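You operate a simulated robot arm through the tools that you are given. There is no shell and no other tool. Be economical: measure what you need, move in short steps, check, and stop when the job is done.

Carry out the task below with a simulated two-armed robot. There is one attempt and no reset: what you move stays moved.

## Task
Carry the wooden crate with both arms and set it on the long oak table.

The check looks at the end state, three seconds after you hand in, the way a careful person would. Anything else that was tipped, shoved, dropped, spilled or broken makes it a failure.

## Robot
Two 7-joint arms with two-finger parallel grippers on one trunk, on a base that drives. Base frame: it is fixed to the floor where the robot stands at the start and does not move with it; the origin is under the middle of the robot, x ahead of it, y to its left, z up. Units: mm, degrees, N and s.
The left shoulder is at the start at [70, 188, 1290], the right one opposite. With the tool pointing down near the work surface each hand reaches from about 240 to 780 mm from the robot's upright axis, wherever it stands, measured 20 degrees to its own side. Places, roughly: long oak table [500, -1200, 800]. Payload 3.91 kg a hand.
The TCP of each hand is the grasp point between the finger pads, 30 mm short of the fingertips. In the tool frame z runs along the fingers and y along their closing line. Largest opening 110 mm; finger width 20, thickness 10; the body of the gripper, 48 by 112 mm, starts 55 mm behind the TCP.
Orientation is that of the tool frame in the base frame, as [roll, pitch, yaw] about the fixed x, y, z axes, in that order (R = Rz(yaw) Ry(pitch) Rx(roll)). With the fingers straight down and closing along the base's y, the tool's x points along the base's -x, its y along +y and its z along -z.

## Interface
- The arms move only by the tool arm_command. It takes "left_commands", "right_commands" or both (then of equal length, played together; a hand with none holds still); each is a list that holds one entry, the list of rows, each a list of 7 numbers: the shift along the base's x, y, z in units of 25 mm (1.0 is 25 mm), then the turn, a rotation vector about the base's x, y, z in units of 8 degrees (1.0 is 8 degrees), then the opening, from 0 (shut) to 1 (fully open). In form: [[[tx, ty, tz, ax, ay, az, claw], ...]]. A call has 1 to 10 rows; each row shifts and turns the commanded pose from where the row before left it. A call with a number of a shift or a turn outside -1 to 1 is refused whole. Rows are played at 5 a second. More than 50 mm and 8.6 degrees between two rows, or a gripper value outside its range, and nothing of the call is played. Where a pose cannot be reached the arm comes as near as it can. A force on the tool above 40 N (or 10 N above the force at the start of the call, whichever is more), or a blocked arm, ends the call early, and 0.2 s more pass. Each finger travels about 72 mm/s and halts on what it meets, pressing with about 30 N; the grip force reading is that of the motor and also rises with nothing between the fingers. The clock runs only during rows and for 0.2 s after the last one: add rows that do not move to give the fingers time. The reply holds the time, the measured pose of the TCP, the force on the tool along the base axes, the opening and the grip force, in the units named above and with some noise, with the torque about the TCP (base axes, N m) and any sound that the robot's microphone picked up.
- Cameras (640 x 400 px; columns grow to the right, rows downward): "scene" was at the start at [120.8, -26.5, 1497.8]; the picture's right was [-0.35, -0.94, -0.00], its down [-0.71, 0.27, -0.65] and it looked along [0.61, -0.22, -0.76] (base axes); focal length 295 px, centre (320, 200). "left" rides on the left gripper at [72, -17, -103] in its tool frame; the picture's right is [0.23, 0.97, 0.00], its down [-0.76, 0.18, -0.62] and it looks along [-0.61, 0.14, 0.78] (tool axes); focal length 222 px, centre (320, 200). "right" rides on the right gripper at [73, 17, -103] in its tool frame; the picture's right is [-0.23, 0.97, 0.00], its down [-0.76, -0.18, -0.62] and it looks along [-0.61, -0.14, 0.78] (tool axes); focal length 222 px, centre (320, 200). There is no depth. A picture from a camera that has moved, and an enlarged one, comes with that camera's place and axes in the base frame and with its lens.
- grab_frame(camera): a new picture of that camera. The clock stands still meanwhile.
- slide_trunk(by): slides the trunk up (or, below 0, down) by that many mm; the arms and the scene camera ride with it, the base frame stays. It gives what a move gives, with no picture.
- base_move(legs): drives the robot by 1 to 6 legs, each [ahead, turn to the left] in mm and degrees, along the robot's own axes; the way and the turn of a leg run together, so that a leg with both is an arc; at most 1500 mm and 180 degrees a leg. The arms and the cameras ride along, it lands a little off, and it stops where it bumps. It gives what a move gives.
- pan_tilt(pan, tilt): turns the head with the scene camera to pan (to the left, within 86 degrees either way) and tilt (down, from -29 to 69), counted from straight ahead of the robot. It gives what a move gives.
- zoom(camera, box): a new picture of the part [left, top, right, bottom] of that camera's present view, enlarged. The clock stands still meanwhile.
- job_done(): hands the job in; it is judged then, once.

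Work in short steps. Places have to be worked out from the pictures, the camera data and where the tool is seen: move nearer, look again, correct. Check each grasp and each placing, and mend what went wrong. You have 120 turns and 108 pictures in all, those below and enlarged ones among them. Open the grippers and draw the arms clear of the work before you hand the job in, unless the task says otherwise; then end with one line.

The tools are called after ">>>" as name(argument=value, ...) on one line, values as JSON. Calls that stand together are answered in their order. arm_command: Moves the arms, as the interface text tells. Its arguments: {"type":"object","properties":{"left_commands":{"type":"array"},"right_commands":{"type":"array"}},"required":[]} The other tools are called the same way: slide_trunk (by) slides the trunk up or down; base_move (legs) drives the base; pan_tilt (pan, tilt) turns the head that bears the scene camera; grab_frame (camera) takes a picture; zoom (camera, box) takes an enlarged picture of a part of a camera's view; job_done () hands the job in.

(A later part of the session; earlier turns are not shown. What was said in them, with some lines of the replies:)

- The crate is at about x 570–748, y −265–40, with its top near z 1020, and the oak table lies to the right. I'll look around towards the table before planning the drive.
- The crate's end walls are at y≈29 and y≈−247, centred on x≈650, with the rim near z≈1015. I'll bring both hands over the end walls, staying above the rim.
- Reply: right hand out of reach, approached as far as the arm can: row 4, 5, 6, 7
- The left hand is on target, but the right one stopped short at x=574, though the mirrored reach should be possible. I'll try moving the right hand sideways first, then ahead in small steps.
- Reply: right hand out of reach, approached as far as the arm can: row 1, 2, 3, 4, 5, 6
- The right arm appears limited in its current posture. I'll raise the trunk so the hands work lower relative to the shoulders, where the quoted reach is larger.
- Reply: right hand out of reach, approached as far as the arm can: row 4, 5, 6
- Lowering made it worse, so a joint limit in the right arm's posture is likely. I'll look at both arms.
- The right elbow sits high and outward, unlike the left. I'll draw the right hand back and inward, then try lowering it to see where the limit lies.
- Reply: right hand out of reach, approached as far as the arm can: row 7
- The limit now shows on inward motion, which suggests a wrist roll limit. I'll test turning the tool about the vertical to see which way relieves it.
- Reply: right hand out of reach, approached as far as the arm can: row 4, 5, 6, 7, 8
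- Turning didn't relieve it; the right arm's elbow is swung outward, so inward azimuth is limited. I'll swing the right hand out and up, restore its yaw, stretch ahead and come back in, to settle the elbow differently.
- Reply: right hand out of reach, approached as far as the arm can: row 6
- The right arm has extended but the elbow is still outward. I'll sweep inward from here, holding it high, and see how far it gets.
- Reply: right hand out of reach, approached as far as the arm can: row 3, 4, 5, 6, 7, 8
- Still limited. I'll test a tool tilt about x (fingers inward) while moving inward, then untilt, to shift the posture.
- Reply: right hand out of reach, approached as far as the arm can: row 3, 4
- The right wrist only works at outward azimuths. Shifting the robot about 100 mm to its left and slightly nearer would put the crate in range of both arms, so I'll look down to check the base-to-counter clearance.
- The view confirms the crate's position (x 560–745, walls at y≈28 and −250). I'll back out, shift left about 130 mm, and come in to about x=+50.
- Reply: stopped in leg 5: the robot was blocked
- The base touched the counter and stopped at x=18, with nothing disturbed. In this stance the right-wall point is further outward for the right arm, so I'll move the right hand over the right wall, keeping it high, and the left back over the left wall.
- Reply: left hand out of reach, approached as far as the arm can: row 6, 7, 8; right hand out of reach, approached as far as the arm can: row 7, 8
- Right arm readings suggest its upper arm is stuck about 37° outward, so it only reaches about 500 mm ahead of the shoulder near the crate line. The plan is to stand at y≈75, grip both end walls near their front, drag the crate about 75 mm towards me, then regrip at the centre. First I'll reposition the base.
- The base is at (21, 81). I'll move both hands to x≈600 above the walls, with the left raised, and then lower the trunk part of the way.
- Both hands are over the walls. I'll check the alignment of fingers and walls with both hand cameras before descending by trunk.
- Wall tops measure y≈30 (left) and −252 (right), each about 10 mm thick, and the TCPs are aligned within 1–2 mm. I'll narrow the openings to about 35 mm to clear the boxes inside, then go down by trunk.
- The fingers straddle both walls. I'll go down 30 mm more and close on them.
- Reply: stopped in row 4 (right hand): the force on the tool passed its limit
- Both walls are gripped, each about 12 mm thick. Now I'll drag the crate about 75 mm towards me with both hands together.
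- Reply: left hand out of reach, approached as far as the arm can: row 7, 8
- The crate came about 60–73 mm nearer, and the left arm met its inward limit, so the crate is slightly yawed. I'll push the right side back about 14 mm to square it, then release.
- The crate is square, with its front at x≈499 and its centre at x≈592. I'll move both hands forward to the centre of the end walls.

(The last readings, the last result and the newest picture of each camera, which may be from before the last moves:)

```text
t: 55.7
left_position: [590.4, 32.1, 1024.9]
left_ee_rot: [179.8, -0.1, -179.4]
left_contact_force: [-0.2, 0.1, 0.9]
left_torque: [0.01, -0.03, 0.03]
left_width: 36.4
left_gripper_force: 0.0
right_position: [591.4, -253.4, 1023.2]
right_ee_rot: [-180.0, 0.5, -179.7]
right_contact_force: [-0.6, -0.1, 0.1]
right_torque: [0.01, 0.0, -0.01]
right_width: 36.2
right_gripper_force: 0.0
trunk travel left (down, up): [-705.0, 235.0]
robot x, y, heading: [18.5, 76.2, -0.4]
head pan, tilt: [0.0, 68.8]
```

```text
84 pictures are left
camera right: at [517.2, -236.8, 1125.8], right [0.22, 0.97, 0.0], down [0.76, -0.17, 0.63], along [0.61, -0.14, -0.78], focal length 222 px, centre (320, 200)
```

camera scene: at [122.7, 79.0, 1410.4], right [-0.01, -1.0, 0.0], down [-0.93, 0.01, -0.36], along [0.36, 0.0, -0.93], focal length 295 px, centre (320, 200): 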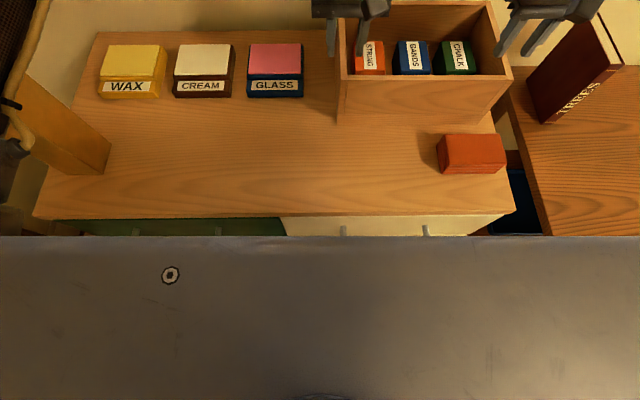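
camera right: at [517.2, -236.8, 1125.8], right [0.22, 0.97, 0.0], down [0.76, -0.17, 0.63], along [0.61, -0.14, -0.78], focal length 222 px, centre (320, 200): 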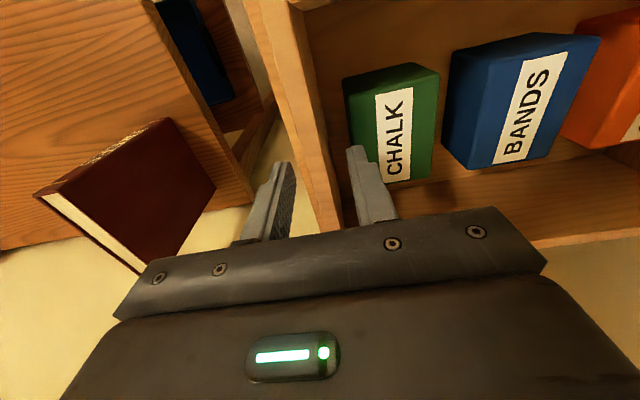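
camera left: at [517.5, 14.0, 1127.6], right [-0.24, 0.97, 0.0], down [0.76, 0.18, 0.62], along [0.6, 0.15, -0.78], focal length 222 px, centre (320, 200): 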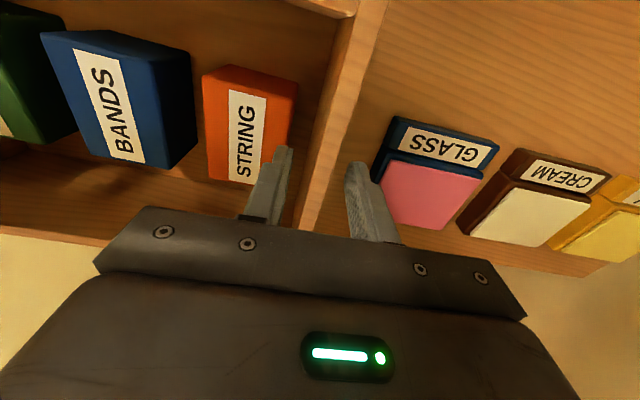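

Aligned. The boxes lie towards the front half, so I'll shift the grasp back by 8 mm, descend 30 mm and close firmly.

>>> arm_command(left_commands=[[[-0.3, 0, 0, 0, 0, 0, 0.33], [0, 0, 0, 0, 0, 0, 0.33]]], right_commands=[[[-0.3, 0, 0, 0, 0, 0, 0.33], [0, 0, 0, 0, 0, 0, 0.33]]])

>>> slide_trunk(by=-30)

>>> arm_command(left_commands=[[[0, 0, 0, 0, 0, 0, 0.15], [0, 0, 0, 0, 0, 0, 0], [0, 0, 0, 0, 0, 0, 0], [0, 0, 0, 0, 0, 0, 0]]], right_commands=[[[0, 0, 0, 0, 0, 0, 0.15], [0, 0, 0, 0, 0, 0, 0], [0, 0, 0, 0, 0, 0, 0], [0, 0, 0, 0, 0, 0, 0]]])

```text
t: 56.3
left_position: [583.9, 32.3, 1025.1]
left_ee_rot: [179.7, -0.2, -179.3]
left_contact_force: [0.5, 0.0, 0.1]
left_torque: [0.0, 0.02, 0.01]
left_width: 36.3
left_gripper_force: 0.1
right_position: [584.6, -253.8, 1022.8]
right_ee_rot: [-179.9, 0.5, -179.7]
right_contact_force: [-0.2, 0.9, -0.6]
right_torque: [-0.01, 0.0, 0.01]
right_width: 36.2
right_gripper_force: 0.0
trunk travel left (down, up): [-705.0, 235.0]
robot x, y, heading: [17.9, 81.1, -0.4]
head pan, tilt: [0.0, 68.8]
```

```text
t: 57.0
left_position: [581.8, 33.4, 998.2]
left_ee_rot: [180.0, 0.3, -179.2]
left_contact_force: [4.6, -0.1, 24.5]
left_torque: [-0.68, -0.18, 0.18]
left_width: 36.4
left_gripper_force: 0.1
right_position: [581.9, -251.8, 1000.2]
right_ee_rot: [-179.9, 1.0, -179.7]
right_contact_force: [7.2, -4.1, 34.1]
right_torque: [0.75, -0.13, -0.17]
right_width: 34.0
right_gripper_force: 0.0
trunk travel left (down, up): [-675.0, 265.0]
robot x, y, heading: [15.9, 78.0, -0.7]
head pan, tilt: [0.0, 68.8]
```

```text
t: 57.5
left_position: [579.2, 33.1, 998.9]
left_ee_rot: [179.9, 0.3, -179.3]
left_contact_force: [-3.2, 4.9, 17.2]
left_torque: [-0.15, 0.86, -0.57]
left_width: 12.6
left_gripper_force: 29.5
right_position: [582.3, -255.3, 998.1]
right_ee_rot: [-179.6, 1.2, 179.9]
right_contact_force: [-2.8, -5.9, 15.9]
right_torque: [1.3, 0.58, -0.39]
right_width: 12.1
right_gripper_force: 30.0
trunk travel left (down, up): [-675.0, 265.0]
robot x, y, heading: [19.7, 78.7, -0.2]
head pan, tilt: [0.0, 68.8]
stopped in row 2 (right hand): the force on the tool passed its limit (the readings are from after the stop); the commanded pose is now the measured one
```

The inner fingertips touch the tops of the end boxes, at z≈968. I'll ease open, rise 7 mm to free the boxes, and grip again.

>>> arm_command(left_commands=[[[0, 0, 0, 0, 0, 0, 0.25], [0, 0, 0.28, 0, 0, 0, 0.25], [0, 0, 0, 0, 0, 0, 0.25]]], right_commands=[[[0, 0, 0, 0, 0, 0, 0.25], [0, 0, 0.28, 0, 0, 0, 0.25], [0, 0, 0, 0, 0, 0, 0.25]]])

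>>> arm_command(left_commands=[[[0, 0, 0, 0, 0, 0, 0.15], [0, 0, 0, 0, 0, 0, 0], [0, 0, 0, 0, 0, 0, 0], [0, 0, 0, 0, 0, 0, 0]]], right_commands=[[[0, 0, 0, 0, 0, 0, 0.15], [0, 0, 0, 0, 0, 0, 0], [0, 0, 0, 0, 0, 0, 0], [0, 0, 0, 0, 0, 0, 0]]])

>>> grab_frame(camera="right")

>>> grab_frame(camera="left")

```text
t: 58.3
left_position: [583.5, 32.0, 1000.5]
left_ee_rot: [179.8, 0.1, -179.3]
left_contact_force: [0.2, 0.2, 0.4]
left_torque: [-0.02, -0.02, -0.01]
left_width: 27.4
left_gripper_force: 0.0
right_position: [585.0, -255.8, 999.7]
right_ee_rot: [-179.8, 0.7, -180.0]
right_contact_force: [0.0, -0.7, 0.3]
right_torque: [-0.02, 0.02, 0.0]
right_width: 27.4
right_gripper_force: 0.1
trunk travel left (down, up): [-675.0, 265.0]
robot x, y, heading: [18.8, 79.5, -0.5]
head pan, tilt: [0.0, 68.8]
```

```text
t: 59.3
left_position: [584.0, 31.4, 1000.9]
left_ee_rot: [179.7, 0.0, -179.3]
left_contact_force: [-5.9, 5.5, 0.5]
left_torque: [-0.52, -0.65, -0.61]
left_width: 12.4
left_gripper_force: 30.2
right_position: [585.3, -254.9, 1001.5]
right_ee_rot: [-179.7, 0.8, 180.0]
right_contact_force: [4.5, -1.8, -0.4]
right_torque: [0.69, 0.17, -0.47]
right_width: 12.1
right_gripper_force: 29.8
trunk travel left (down, up): [-675.0, 265.0]
robot x, y, heading: [13.8, 81.1, -0.8]
head pan, tilt: [0.0, 68.8]
```

```text
83 pictures are left
camera right: at [511.5, -237.7, 1103.3], right [0.23, 0.97, 0.0], down [0.75, -0.18, 0.63], along [0.62, -0.15, -0.77], focal length 222 px, centre (320, 200)
```

right: 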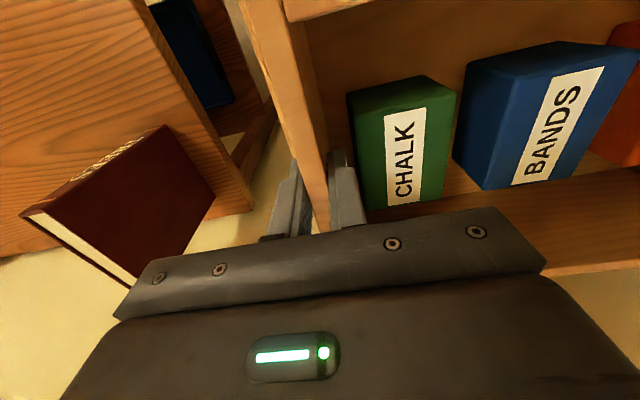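

```text
82 pictures are left
camera left: at [511.0, 14.3, 1105.2], right [-0.24, 0.97, 0.0], down [0.76, 0.18, 0.62], along [0.61, 0.15, -0.78], focal length 222 px, centre (320, 200)
```

left: 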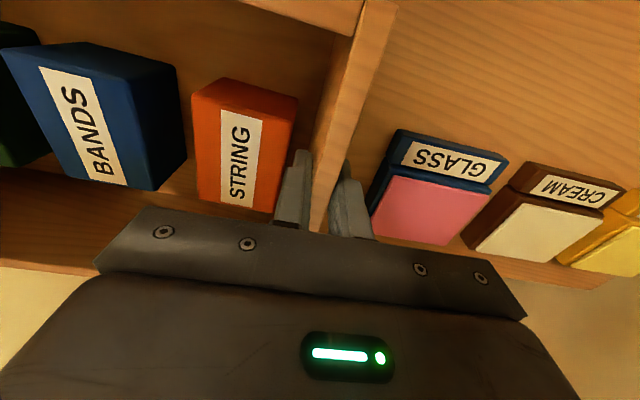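

Both hands are firmly gripped and clear of the boxes. I'll lift by trunk, a little at first, and check the load.

>>> slide_trunk(by=20)

>>> grab_frame(camera="scene")

```text
t: 60.0
left_position: [583.7, 32.4, 1020.8]
left_ee_rot: [179.8, 0.0, -179.3]
left_contact_force: [-3.6, 2.9, -7.0]
left_torque: [-0.57, 0.07, -0.62]
left_width: 12.1
left_gripper_force: 30.4
right_position: [586.6, -255.9, 1021.0]
right_ee_rot: [-179.7, 0.7, 180.0]
right_contact_force: [3.8, -4.0, -8.5]
right_torque: [0.58, 0.2, -0.47]
right_width: 11.9
right_gripper_force: 30.3
trunk travel left (down, up): [-695.0, 245.0]
robot x, y, heading: [21.8, 76.7, -0.6]
head pan, tilt: [0.0, 68.8]
```

```text
81 pictures are left
camera scene: at [124.3, 78.8, 1370.3], right [-0.01, -1.0, 0.0], down [-0.93, 0.01, -0.36], along [0.36, 0.0, -0.93], focal length 295 px, centre (320, 200)
```

scene: 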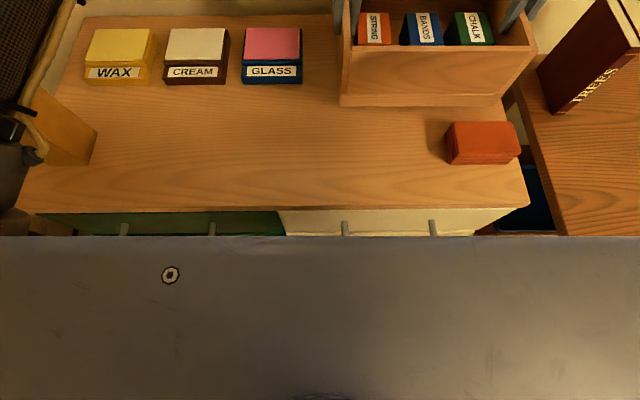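

The crate is lifted level, with a total load of about 16 N (1.6 kg). I'll raise it further so that it clears everything, then back straight out.

>>> slide_trunk(by=110)

>>> base_move(legs=[[-200, 0]])

>>> grab_frame(camera="scene")

```text
t: 61.4
left_position: [585.0, 31.4, 1130.3]
left_ee_rot: [179.8, 0.0, -179.3]
left_contact_force: [-3.5, 6.4, -8.7]
left_torque: [-0.48, 0.38, -0.61]
left_width: 11.9
left_gripper_force: 30.1
right_position: [586.9, -255.2, 1130.2]
right_ee_rot: [-179.8, 0.7, -179.9]
right_contact_force: [4.6, -7.1, -6.7]
right_torque: [0.58, -0.17, -0.56]
right_width: 12.1
right_gripper_force: 29.8
trunk travel left (down, up): [-805.0, 135.0]
robot x, y, heading: [16.7, 77.6, -0.8]
head pan, tilt: [0.0, 68.8]
```

```text
t: 63.0
left_position: [385.9, 35.0, 1131.2]
left_ee_rot: [179.8, 0.1, -179.2]
left_contact_force: [-3.2, 10.2, -8.1]
left_torque: [-0.43, -0.01, -0.61]
left_width: 12.4
left_gripper_force: 30.3
right_position: [388.0, -254.4, 1130.5]
right_ee_rot: [-179.8, 0.7, 180.0]
right_contact_force: [3.7, -9.0, -7.0]
right_torque: [0.59, 0.24, -0.48]
right_width: 11.8
right_gripper_force: 29.8
trunk travel left (down, up): [-805.0, 135.0]
robot x, y, heading: [-180.1, 82.3, -0.6]
head pan, tilt: [0.0, 68.8]
```

```text
80 pictures are left
camera scene: at [-74.2, 80.1, 1480.2], right [-0.01, -1.0, 0.0], down [-0.93, 0.01, -0.36], along [0.36, 0.0, -0.93], focal length 295 px, centre (320, 200)
```

scene: 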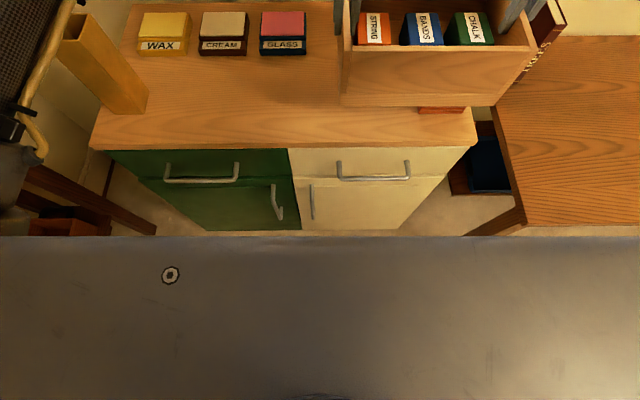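

The crate is held steady. I'll back up another 200 mm and turn right 90° towards the long table.

>>> base_move(legs=[[-220, 0], [0, -45], [0, -45]])

>>> pan_tilt(pan=30, tilt=45)

>>> grab_frame(camera="scene")

```text
t: 68.8
left_position: [-448.4, -484.7, 1129.5]
left_ee_rot: [179.8, 0.0, 90.7]
left_contact_force: [1.8, 3.3, -8.0]
left_torque: [0.22, 0.5, -0.54]
left_width: 12.1
left_gripper_force: 29.7
right_position: [-736.8, -485.9, 1130.8]
right_ee_rot: [-179.8, 0.7, 89.9]
right_contact_force: [-1.6, -3.1, -6.2]
right_torque: [0.04, -0.68, -0.42]
right_width: 11.9
right_gripper_force: 29.9
trunk travel left (down, up): [-805.0, 135.0]
robot x, y, heading: [-400.8, 80.9, -90.7]
head pan, tilt: [0.0, 68.8]
```

```text
t: 69.8
left_position: [-449.6, -482.8, 1131.0]
left_ee_rot: [179.6, 0.0, 90.8]
left_contact_force: [1.0, 5.0, -8.7]
left_torque: [-0.01, 0.54, -0.65]
left_width: 12.5
left_gripper_force: 30.4
right_position: [-736.3, -485.7, 1130.2]
right_ee_rot: [-179.7, 0.8, 89.9]
right_contact_force: [-0.7, -3.9, -6.9]
right_torque: [0.27, -0.71, -0.46]
right_width: 11.9
right_gripper_force: 29.7
trunk travel left (down, up): [-805.0, 135.0]
robot x, y, heading: [-402.0, 85.2, -90.6]
head pan, tilt: [30.0, 45.0]
```

```text
79 pictures are left
camera scene: at [-364.1, -39.6, 1509.0], right [-0.87, -0.49, 0.0], down [-0.35, 0.62, -0.71], along [0.35, -0.61, -0.71], focal length 295 px, centre (320, 200)
```

scene: 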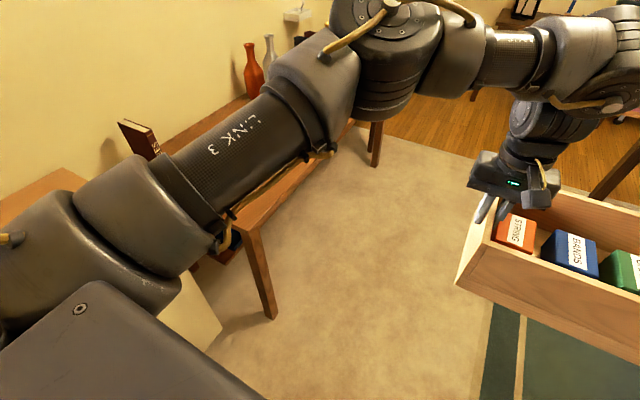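

The floor towards the table is clear and the front legs stand at x≈190. I'll check the right side for the dark leg before driving.

>>> pan_tilt(pan=-20, tilt=25)

>>> grab_frame(camera="scene")

```text
t: 70.9
left_position: [-449.0, -484.6, 1131.2]
left_ee_rot: [179.7, 0.0, 90.7]
left_contact_force: [1.3, 3.6, -8.1]
left_torque: [0.38, 0.51, -0.65]
left_width: 12.0
left_gripper_force: 30.3
right_position: [-736.3, -485.1, 1129.8]
right_ee_rot: [-179.7, 0.7, 89.9]
right_contact_force: [-1.0, -3.7, -6.3]
right_torque: [-0.1, -0.67, -0.5]
right_width: 12.0
right_gripper_force: 30.5
trunk travel left (down, up): [-805.0, 135.0]
robot x, y, heading: [-398.8, 84.3, -90.5]
head pan, tilt: [-20.0, 25.0]
```

```text
78 pictures are left
camera scene: at [-436.2, -55.1, 1539.6], right [-0.94, 0.35, 0.0], down [0.15, 0.4, -0.91], along [-0.32, -0.85, -0.42], focal length 295 px, centre (320, 200)
```

scene: 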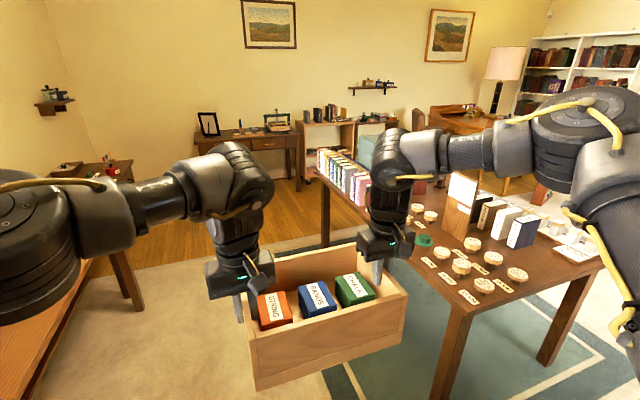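

A laden table lies to my right (edge x≈−1225), about 450 mm clear of the crate's path. I'll drive 670 mm ahead, then turn left to face the oak table.

>>> base_move(legs=[[670, 0], [0, 45], [0, 45.5]])

>>> pan_tilt(pan=-15, tilt=50)

>>> grab_frame(camera="scene")

```text
t: 78.8
left_position: [156.6, -645.0, 1131.1]
left_ee_rot: [179.7, 0.0, 179.8]
left_contact_force: [-4.3, 0.6, -8.6]
left_torque: [-0.51, 0.12, -0.69]
left_width: 12.3
left_gripper_force: 29.8
right_position: [153.0, -933.8, 1129.3]
right_ee_rot: [-179.8, 0.8, 179.0]
right_contact_force: [4.3, -2.1, -6.2]
right_torque: [0.74, 0.13, -0.5]
right_width: 11.9
right_gripper_force: 30.4
trunk travel left (down, up): [-805.0, 135.0]
robot x, y, heading: [-411.6, -583.1, -1.4]
head pan, tilt: [-20.0, 25.0]
```

```text
t: 79.7
left_position: [155.0, -645.3, 1131.0]
left_ee_rot: [179.8, 0.0, 179.6]
left_contact_force: [-3.9, -0.2, -8.2]
left_torque: [-0.55, -0.08, -0.63]
left_width: 12.2
left_gripper_force: 30.1
right_position: [152.2, -932.4, 1130.4]
right_ee_rot: [-179.7, 0.7, 179.0]
right_contact_force: [2.5, -1.2, -7.1]
right_torque: [0.72, 0.3, -0.44]
right_width: 12.0
right_gripper_force: 30.3
trunk travel left (down, up): [-805.0, 135.0]
robot x, y, heading: [-409.4, -588.3, -1.6]
head pan, tilt: [-15.0, 50.0]
```

```text
77 pictures are left
camera scene: at [-285.9, -610.4, 1502.2], right [-0.28, -0.96, 0.0], down [-0.74, 0.22, -0.64], along [0.62, -0.18, -0.77], focal length 295 px, centre (320, 200)
```

scene: 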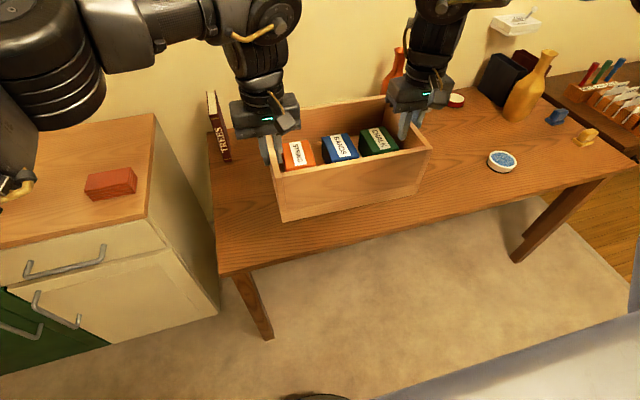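

The oak table's free area lies between the book and the vases; its front edge is at x≈115. I'll advance 200 mm so the crate hangs over it, with its centre near (355, −790).

>>> base_move(legs=[[0, 1.5], [200, 0]])

>>> slide_trunk(by=-120)

>>> grab_frame(camera="scene")

```text
t: 81.6
left_position: [350.8, -632.7, 1134.4]
left_ee_rot: [179.7, 0.3, -179.0]
left_contact_force: [-5.2, 1.6, -8.0]
left_torque: [-0.56, 0.35, -0.54]
left_width: 12.2
left_gripper_force: 30.2
right_position: [352.7, -919.7, 1133.7]
right_ee_rot: [-179.6, 1.0, -179.9]
right_contact_force: [2.5, -1.2, -6.8]
right_torque: [0.78, -0.14, -0.37]
right_width: 12.0
right_gripper_force: 30.3
trunk travel left (down, up): [-805.0, 135.0]
robot x, y, heading: [-207.9, -586.9, -0.5]
head pan, tilt: [-15.0, 50.0]
```

```text
t: 83.1
left_position: [354.6, -632.8, 1009.2]
left_ee_rot: [179.8, -0.1, -179.1]
left_contact_force: [-4.6, 1.4, -7.4]
left_torque: [-0.56, 0.22, -0.63]
left_width: 12.3
left_gripper_force: 30.6
right_position: [358.9, -921.1, 1010.6]
right_ee_rot: [-179.7, 0.7, -179.8]
right_contact_force: [3.4, -1.6, -7.7]
right_torque: [0.68, -0.02, -0.43]
right_width: 12.3
right_gripper_force: 30.0
trunk travel left (down, up): [-685.0, 255.0]
robot x, y, heading: [-212.4, -586.2, 0.0]
head pan, tilt: [-15.0, 50.0]
```

```text
76 pictures are left
camera scene: at [-86.5, -608.1, 1382.2], right [-0.26, -0.96, 0.0], down [-0.74, 0.2, -0.64], along [0.62, -0.17, -0.77], focal length 295 px, centre (320, 200)
```

scene: 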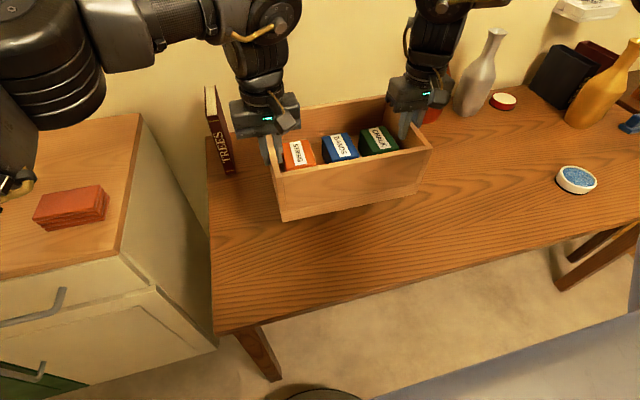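

The crate hangs over free table, about 88 mm above it. I'll lower 75 mm, then finish in small steps while watching the forces.

>>> slide_trunk(by=-75)

>>> grab_frame(camera="scene")

```text
t: 84.2
left_position: [353.7, -633.2, 936.3]
left_ee_rot: [179.7, 0.0, -179.1]
left_contact_force: [-2.7, 1.5, -8.6]
left_torque: [-0.53, 0.34, -0.64]
left_width: 12.3
left_gripper_force: 29.7
right_position: [359.3, -920.7, 935.7]
right_ee_rot: [-179.7, 0.8, -179.7]
right_contact_force: [3.3, -0.8, -6.9]
right_torque: [0.74, -0.12, -0.43]
right_width: 12.0
right_gripper_force: 30.3
trunk travel left (down, up): [-610.0, 330.0]
robot x, y, heading: [-206.9, -587.8, -0.3]
head pan, tilt: [-15.0, 50.0]
```

```text
75 pictures are left
camera scene: at [-87.0, -607.9, 1307.2], right [-0.26, -0.96, 0.0], down [-0.74, 0.2, -0.64], along [0.62, -0.17, -0.77], focal length 295 px, centre (320, 200)
```

scene: 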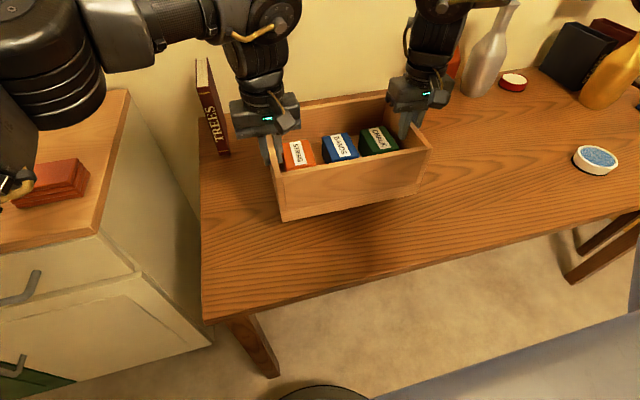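

Not in contact yet. I'll lower another 12 mm.

>>> slide_trunk(by=-12)

```text
t: 84.8
left_position: [355.5, -633.1, 923.5]
left_ee_rot: [179.8, -0.1, -179.1]
left_contact_force: [-3.8, 1.5, -8.0]
left_torque: [-0.51, 0.3, -0.66]
left_width: 12.3
left_gripper_force: 30.3
right_position: [357.6, -921.1, 922.9]
right_ee_rot: [-179.7, 0.7, -179.8]
right_contact_force: [3.4, -0.7, -7.3]
right_torque: [0.7, -0.03, -0.38]
right_width: 12.2
right_gripper_force: 30.2
trunk travel left (down, up): [-598.0, 342.0]
robot x, y, heading: [-210.8, -587.9, -0.3]
head pan, tilt: [-15.0, 50.0]
```

The load is unchanged, so I'll keep lowering in small steps.

>>> slide_trunk(by=-5)

>>> grab_frame(camera="scene")

```text
t: 85.4
left_position: [354.6, -632.8, 919.7]
left_ee_rot: [179.7, -0.1, -179.1]
left_contact_force: [-3.1, 0.3, -8.8]
left_torque: [-0.51, 0.2, -0.63]
left_width: 12.2
left_gripper_force: 29.7
right_position: [358.7, -921.0, 918.5]
right_ee_rot: [-179.6, 0.7, -179.8]
right_contact_force: [3.5, -1.5, -6.8]
right_torque: [0.7, 0.08, -0.43]
right_width: 12.1
right_gripper_force: 30.2
trunk travel left (down, up): [-593.0, 347.0]
robot x, y, heading: [-212.9, -585.8, -0.1]
head pan, tilt: [-15.0, 50.0]
```

```text
74 pictures are left
camera scene: at [-86.8, -608.0, 1290.1], right [-0.26, -0.96, 0.0], down [-0.74, 0.2, -0.64], along [0.62, -0.17, -0.77], focal length 295 px, centre (320, 200)
```

scene: 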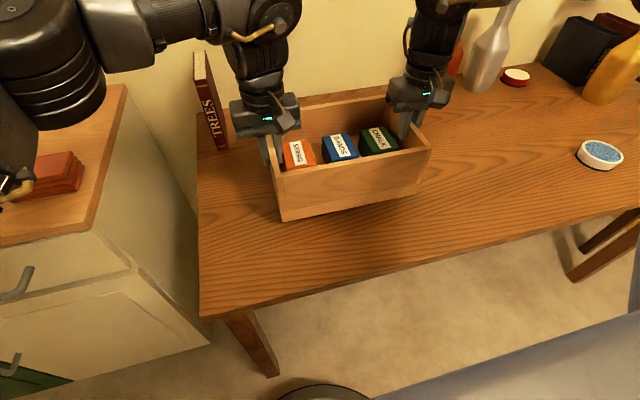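

No contact yet; triangulation suggests the table may be as low as about 740–780. I'll continue in 10 mm steps.

>>> slide_trunk(by=-10)

```text
t: 85.9
left_position: [354.7, -632.0, 908.8]
left_ee_rot: [179.7, 0.0, -179.1]
left_contact_force: [-3.0, 0.3, -8.4]
left_torque: [-0.58, 0.1, -0.56]
left_width: 12.2
left_gripper_force: 29.8
right_position: [358.5, -919.9, 907.2]
right_ee_rot: [-179.7, 0.7, -179.8]
right_contact_force: [3.7, -0.8, -7.3]
right_torque: [0.74, 0.11, -0.39]
right_width: 12.2
right_gripper_force: 30.1
trunk travel left (down, up): [-583.0, 357.0]
robot x, y, heading: [-211.3, -587.1, -0.1]
head pan, tilt: [-15.0, 50.0]
```

Still no contact, so another 10 mm, with a close look at the crate's lower edge.

>>> slide_trunk(by=-10)

>>> zoom(camera="scene", box=[230, 120, 470, 270])

```text
t: 86.5
left_position: [356.4, -632.3, 897.4]
left_ee_rot: [179.6, 0.0, -179.1]
left_contact_force: [-3.9, 1.2, -7.1]
left_torque: [-0.56, 0.04, -0.6]
left_width: 11.9
left_gripper_force: 30.0
right_position: [358.5, -920.9, 898.3]
right_ee_rot: [-179.7, 0.6, -179.9]
right_contact_force: [3.8, -0.6, -7.1]
right_torque: [0.7, 0.19, -0.4]
right_width: 11.9
right_gripper_force: 29.4
trunk travel left (down, up): [-573.0, 367.0]
robot x, y, heading: [-209.3, -582.3, -0.3]
head pan, tilt: [-15.0, 50.0]
```

```text
2.67 times, centred on (350, 195) of scene
camera zoom: at [-87.0, -607.9, 1270.1], right [-0.26, -0.96, 0.0], down [-0.74, 0.2, -0.64], along [0.62, -0.17, -0.77], focal length 788 px, centre (240, 213)
```

zoom: 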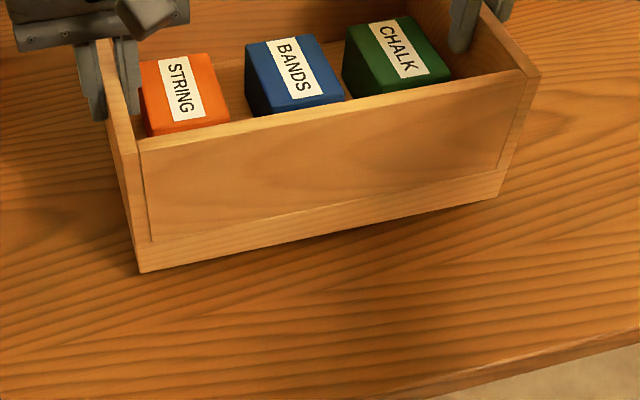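

The shadow under the crate suggests it is close above the table. Another 8 mm.

>>> slide_trunk(by=-8)

```text
t: 87.1
left_position: [355.3, -631.7, 891.2]
left_ee_rot: [179.7, 0.0, -179.1]
left_contact_force: [-3.4, 1.3, -7.6]
left_torque: [-0.53, 0.05, -0.6]
left_width: 12.4
left_gripper_force: 29.9
right_position: [358.5, -919.5, 889.2]
right_ee_rot: [-179.7, 0.7, -179.8]
right_contact_force: [2.8, -1.6, -5.8]
right_torque: [0.74, 0.19, -0.39]
right_width: 12.0
right_gripper_force: 29.7
trunk travel left (down, up): [-565.0, 375.0]
robot x, y, heading: [-212.8, -590.0, -0.1]
head pan, tilt: [-15.0, 50.0]
```

No contact yet; continuing.

>>> slide_trunk(by=-8)

```text
t: 87.7
left_position: [354.7, -632.9, 882.9]
left_ee_rot: [179.7, 0.0, -179.2]
left_contact_force: [-3.0, 1.1, -8.3]
left_torque: [-0.58, 0.09, -0.64]
left_width: 12.1
left_gripper_force: 30.3
right_position: [357.8, -920.6, 882.2]
right_ee_rot: [-179.7, 0.7, -179.9]
right_contact_force: [3.6, -0.5, -6.2]
right_torque: [0.75, 0.14, -0.42]
right_width: 12.2
right_gripper_force: 30.1
trunk travel left (down, up): [-557.0, 383.0]
robot x, y, heading: [-211.7, -583.7, -0.2]
head pan, tilt: [-15.0, 50.0]
```

Still hanging freely; another 8 mm and a look.

>>> slide_trunk(by=-8)

>>> zoom(camera="scene", box=[230, 120, 470, 270])

```text
t: 88.2
left_position: [354.8, -633.5, 880.9]
left_ee_rot: [-180.0, 0.4, -178.9]
left_contact_force: [10.2, 2.5, 35.5]
left_torque: [-0.07, -0.21, -0.81]
left_width: 12.2
left_gripper_force: 28.4
right_position: [357.5, -920.2, 879.4]
right_ee_rot: [-179.7, 1.4, -179.9]
right_contact_force: [13.6, -10.9, 27.3]
right_torque: [0.62, -0.26, -0.3]
right_width: 11.7
right_gripper_force: 29.8
trunk travel left (down, up): [-549.0, 391.0]
robot x, y, heading: [-208.8, -585.8, -0.3]
head pan, tilt: [-15.0, 50.0]
```

```text
2.67 times, centred on (350, 195) of scene
camera zoom: at [-91.3, -607.3, 1247.9], right [-0.26, -0.96, 0.0], down [-0.74, 0.2, -0.64], along [0.62, -0.17, -0.76], focal length 788 px, centre (240, 213)
```

zoom: 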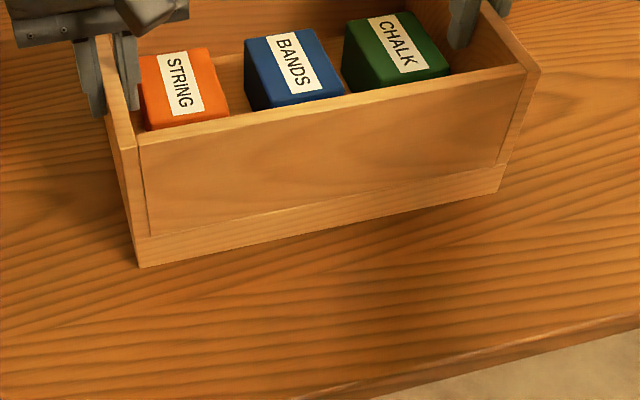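

The crate has touched down, with an upward force of about 35 and 27 N at the hands. I'll ease up 4 mm to unload, then open both grippers modestly.

>>> slide_trunk(by=4)

>>> arm_command(left_commands=[[[0, 0, 0, 0, 0, 0, 0.15], [0, 0, 0, 0, 0, 0, 0.28], [0, 0, 0, 0, 0, 0, 0.28], [0, 0, 0, 0, 0, 0, 0.28]]], right_commands=[[[0, 0, 0, 0, 0, 0, 0.15], [0, 0, 0, 0, 0, 0, 0.28], [0, 0, 0, 0, 0, 0, 0.28], [0, 0, 0, 0, 0, 0, 0.28]]])

>>> grab_frame(camera="left")

>>> grab_frame(camera="right")

```text
t: 88.8
left_position: [354.1, -632.6, 880.6]
left_ee_rot: [179.8, 0.1, -179.1]
left_contact_force: [8.2, -1.9, 13.6]
left_torque: [-0.57, -0.8, -0.52]
left_width: 12.4
left_gripper_force: 30.2
right_position: [356.3, -920.2, 878.9]
right_ee_rot: [-179.6, 0.7, -179.9]
right_contact_force: [11.2, -6.5, 17.8]
right_torque: [0.75, -0.47, -0.35]
right_width: 12.0
right_gripper_force: 31.0
trunk travel left (down, up): [-553.0, 387.0]
robot x, y, heading: [-211.7, -588.1, -0.3]
head pan, tilt: [-15.0, 50.0]
```

```text
t: 89.8
left_position: [355.0, -633.0, 879.3]
left_ee_rot: [179.8, 0.0, -179.1]
left_contact_force: [-0.1, 0.7, -0.3]
left_torque: [0.01, 0.03, -0.05]
left_width: 30.8
left_gripper_force: 0.1
right_position: [357.5, -919.2, 879.0]
right_ee_rot: [-179.8, 0.7, -179.7]
right_contact_force: [0.5, 0.0, -0.1]
right_torque: [-0.01, 0.01, 0.03]
right_width: 31.0
right_gripper_force: 0.1
trunk travel left (down, up): [-553.0, 387.0]
robot x, y, heading: [-208.1, -587.4, -0.2]
head pan, tilt: [-15.0, 50.0]
```

```text
71 pictures are left
camera left: at [281.1, -650.9, 983.4], right [-0.24, 0.97, 0.0], down [0.76, 0.19, 0.62], along [0.61, 0.15, -0.78], focal length 222 px, centre (320, 200)
```

left: 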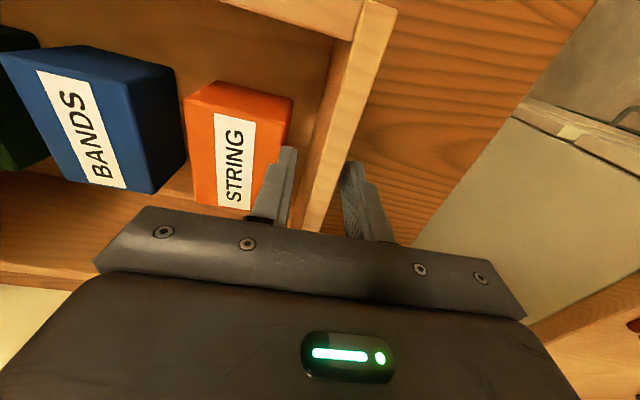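

```text
70 pictures are left
camera right: at [282.6, -902.9, 981.5], right [0.22, 0.97, 0.0], down [0.75, -0.17, 0.63], along [0.62, -0.14, -0.77], focal length 222 px, centre (320, 200)
```

right: 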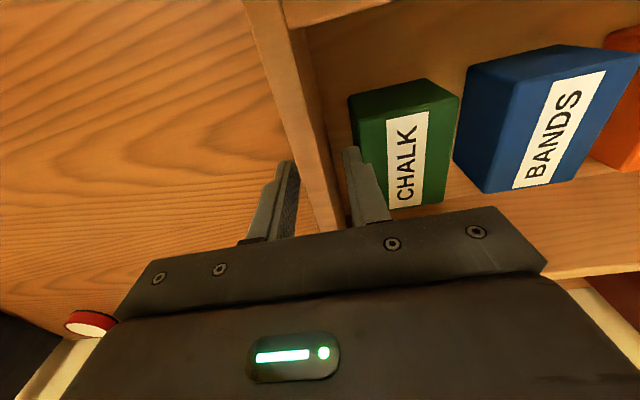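

Both grippers are open and free of force, and the crate is standing. I'll raise the trunk well clear, back away, and look.

>>> slide_trunk(by=200)

>>> base_move(legs=[[-250, 0]])

>>> grab_frame(camera="scene")

```text
t: 91.9
left_position: [353.5, -631.8, 1079.4]
left_ee_rot: [179.8, 0.1, -179.1]
left_contact_force: [0.1, 0.0, 0.1]
left_torque: [0.03, -0.01, 0.04]
left_width: 30.8
left_gripper_force: 0.0
right_position: [357.1, -919.6, 1077.8]
right_ee_rot: [-179.8, 0.8, -179.8]
right_contact_force: [1.2, -1.3, -0.5]
right_torque: [0.01, -0.01, -0.02]
right_width: 30.6
right_gripper_force: 0.1
trunk travel left (down, up): [-753.0, 187.0]
robot x, y, heading: [-210.7, -584.0, -0.1]
head pan, tilt: [-15.0, 50.0]
```

```text
t: 93.8
left_position: [102.6, -631.5, 1078.7]
left_ee_rot: [179.9, -0.1, -179.2]
left_contact_force: [-0.5, -0.1, -0.2]
left_torque: [0.02, 0.02, -0.01]
left_width: 30.8
left_gripper_force: 0.0
right_position: [105.0, -918.8, 1078.8]
right_ee_rot: [-179.8, 0.7, -179.8]
right_contact_force: [0.4, 0.9, -1.2]
right_torque: [-0.01, 0.0, -0.03]
right_width: 31.0
right_gripper_force: 0.1
trunk travel left (down, up): [-753.0, 187.0]
robot x, y, heading: [-463.8, -587.9, -0.2]
head pan, tilt: [-15.0, 50.0]
```

```text
69 pictures are left
camera scene: at [-341.2, -606.4, 1450.3], right [-0.26, -0.96, 0.0], down [-0.74, 0.2, -0.64], along [0.62, -0.17, -0.77], focal length 295 px, centre (320, 200)
```

scene: 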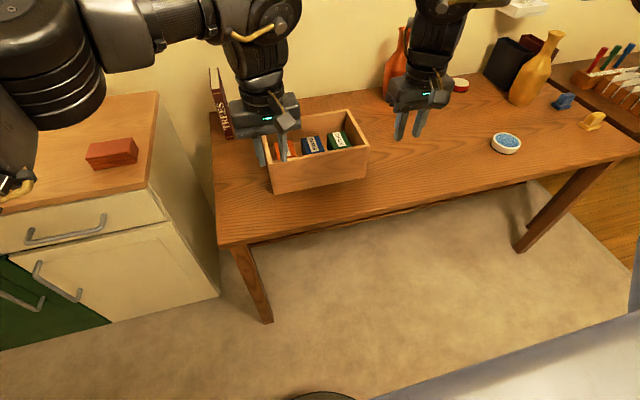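

The crate stands upright on the oak table with its three boxes inside, and nothing else has been disturbed. I'll open the grippers fully and hand in.

>>> arm_command(left_commands=[[[0, 0, 0, 0, 0, 0, 1], [0, 0, 0, 0, 0, 0, 1], [0, 0, 0, 0, 0, 0, 1], [0, 0, 0, 0, 0, 0, 1], [0, 0, 0, 0, 0, 0, 1]]], right_commands=[[[0, 0, 0, 0, 0, 0, 1], [0, 0, 0, 0, 0, 0, 1], [0, 0, 0, 0, 0, 0, 1], [0, 0, 0, 0, 0, 0, 1], [0, 0, 0, 0, 0, 0, 1]]])

>>> job_done()

```text
t: 95.0
left_position: [99.9, -631.4, 1079.7]
left_ee_rot: [179.8, 0.1, -179.1]
left_contact_force: [1.2, 0.3, 0.0]
left_torque: [0.01, 0.0, -0.03]
left_width: 110.1
left_gripper_force: 0.0
right_position: [101.8, -918.6, 1079.8]
right_ee_rot: [-179.7, 0.8, -179.8]
right_contact_force: [0.1, 0.2, -0.1]
right_torque: [0.0, 0.0, 0.0]
right_width: 110.0
right_gripper_force: 0.0
trunk travel left (down, up): [-753.0, 187.0]
robot x, y, heading: [-464.1, -585.8, 0.0]
head pan, tilt: [-15.0, 50.0]
```

```text
The job is handed in.
```

The wooden crate was carried with both arms and now stands upright on the long oak table with its three boxes inside; the grippers are open, the arms are clear, and I saw nothing else disturbed.
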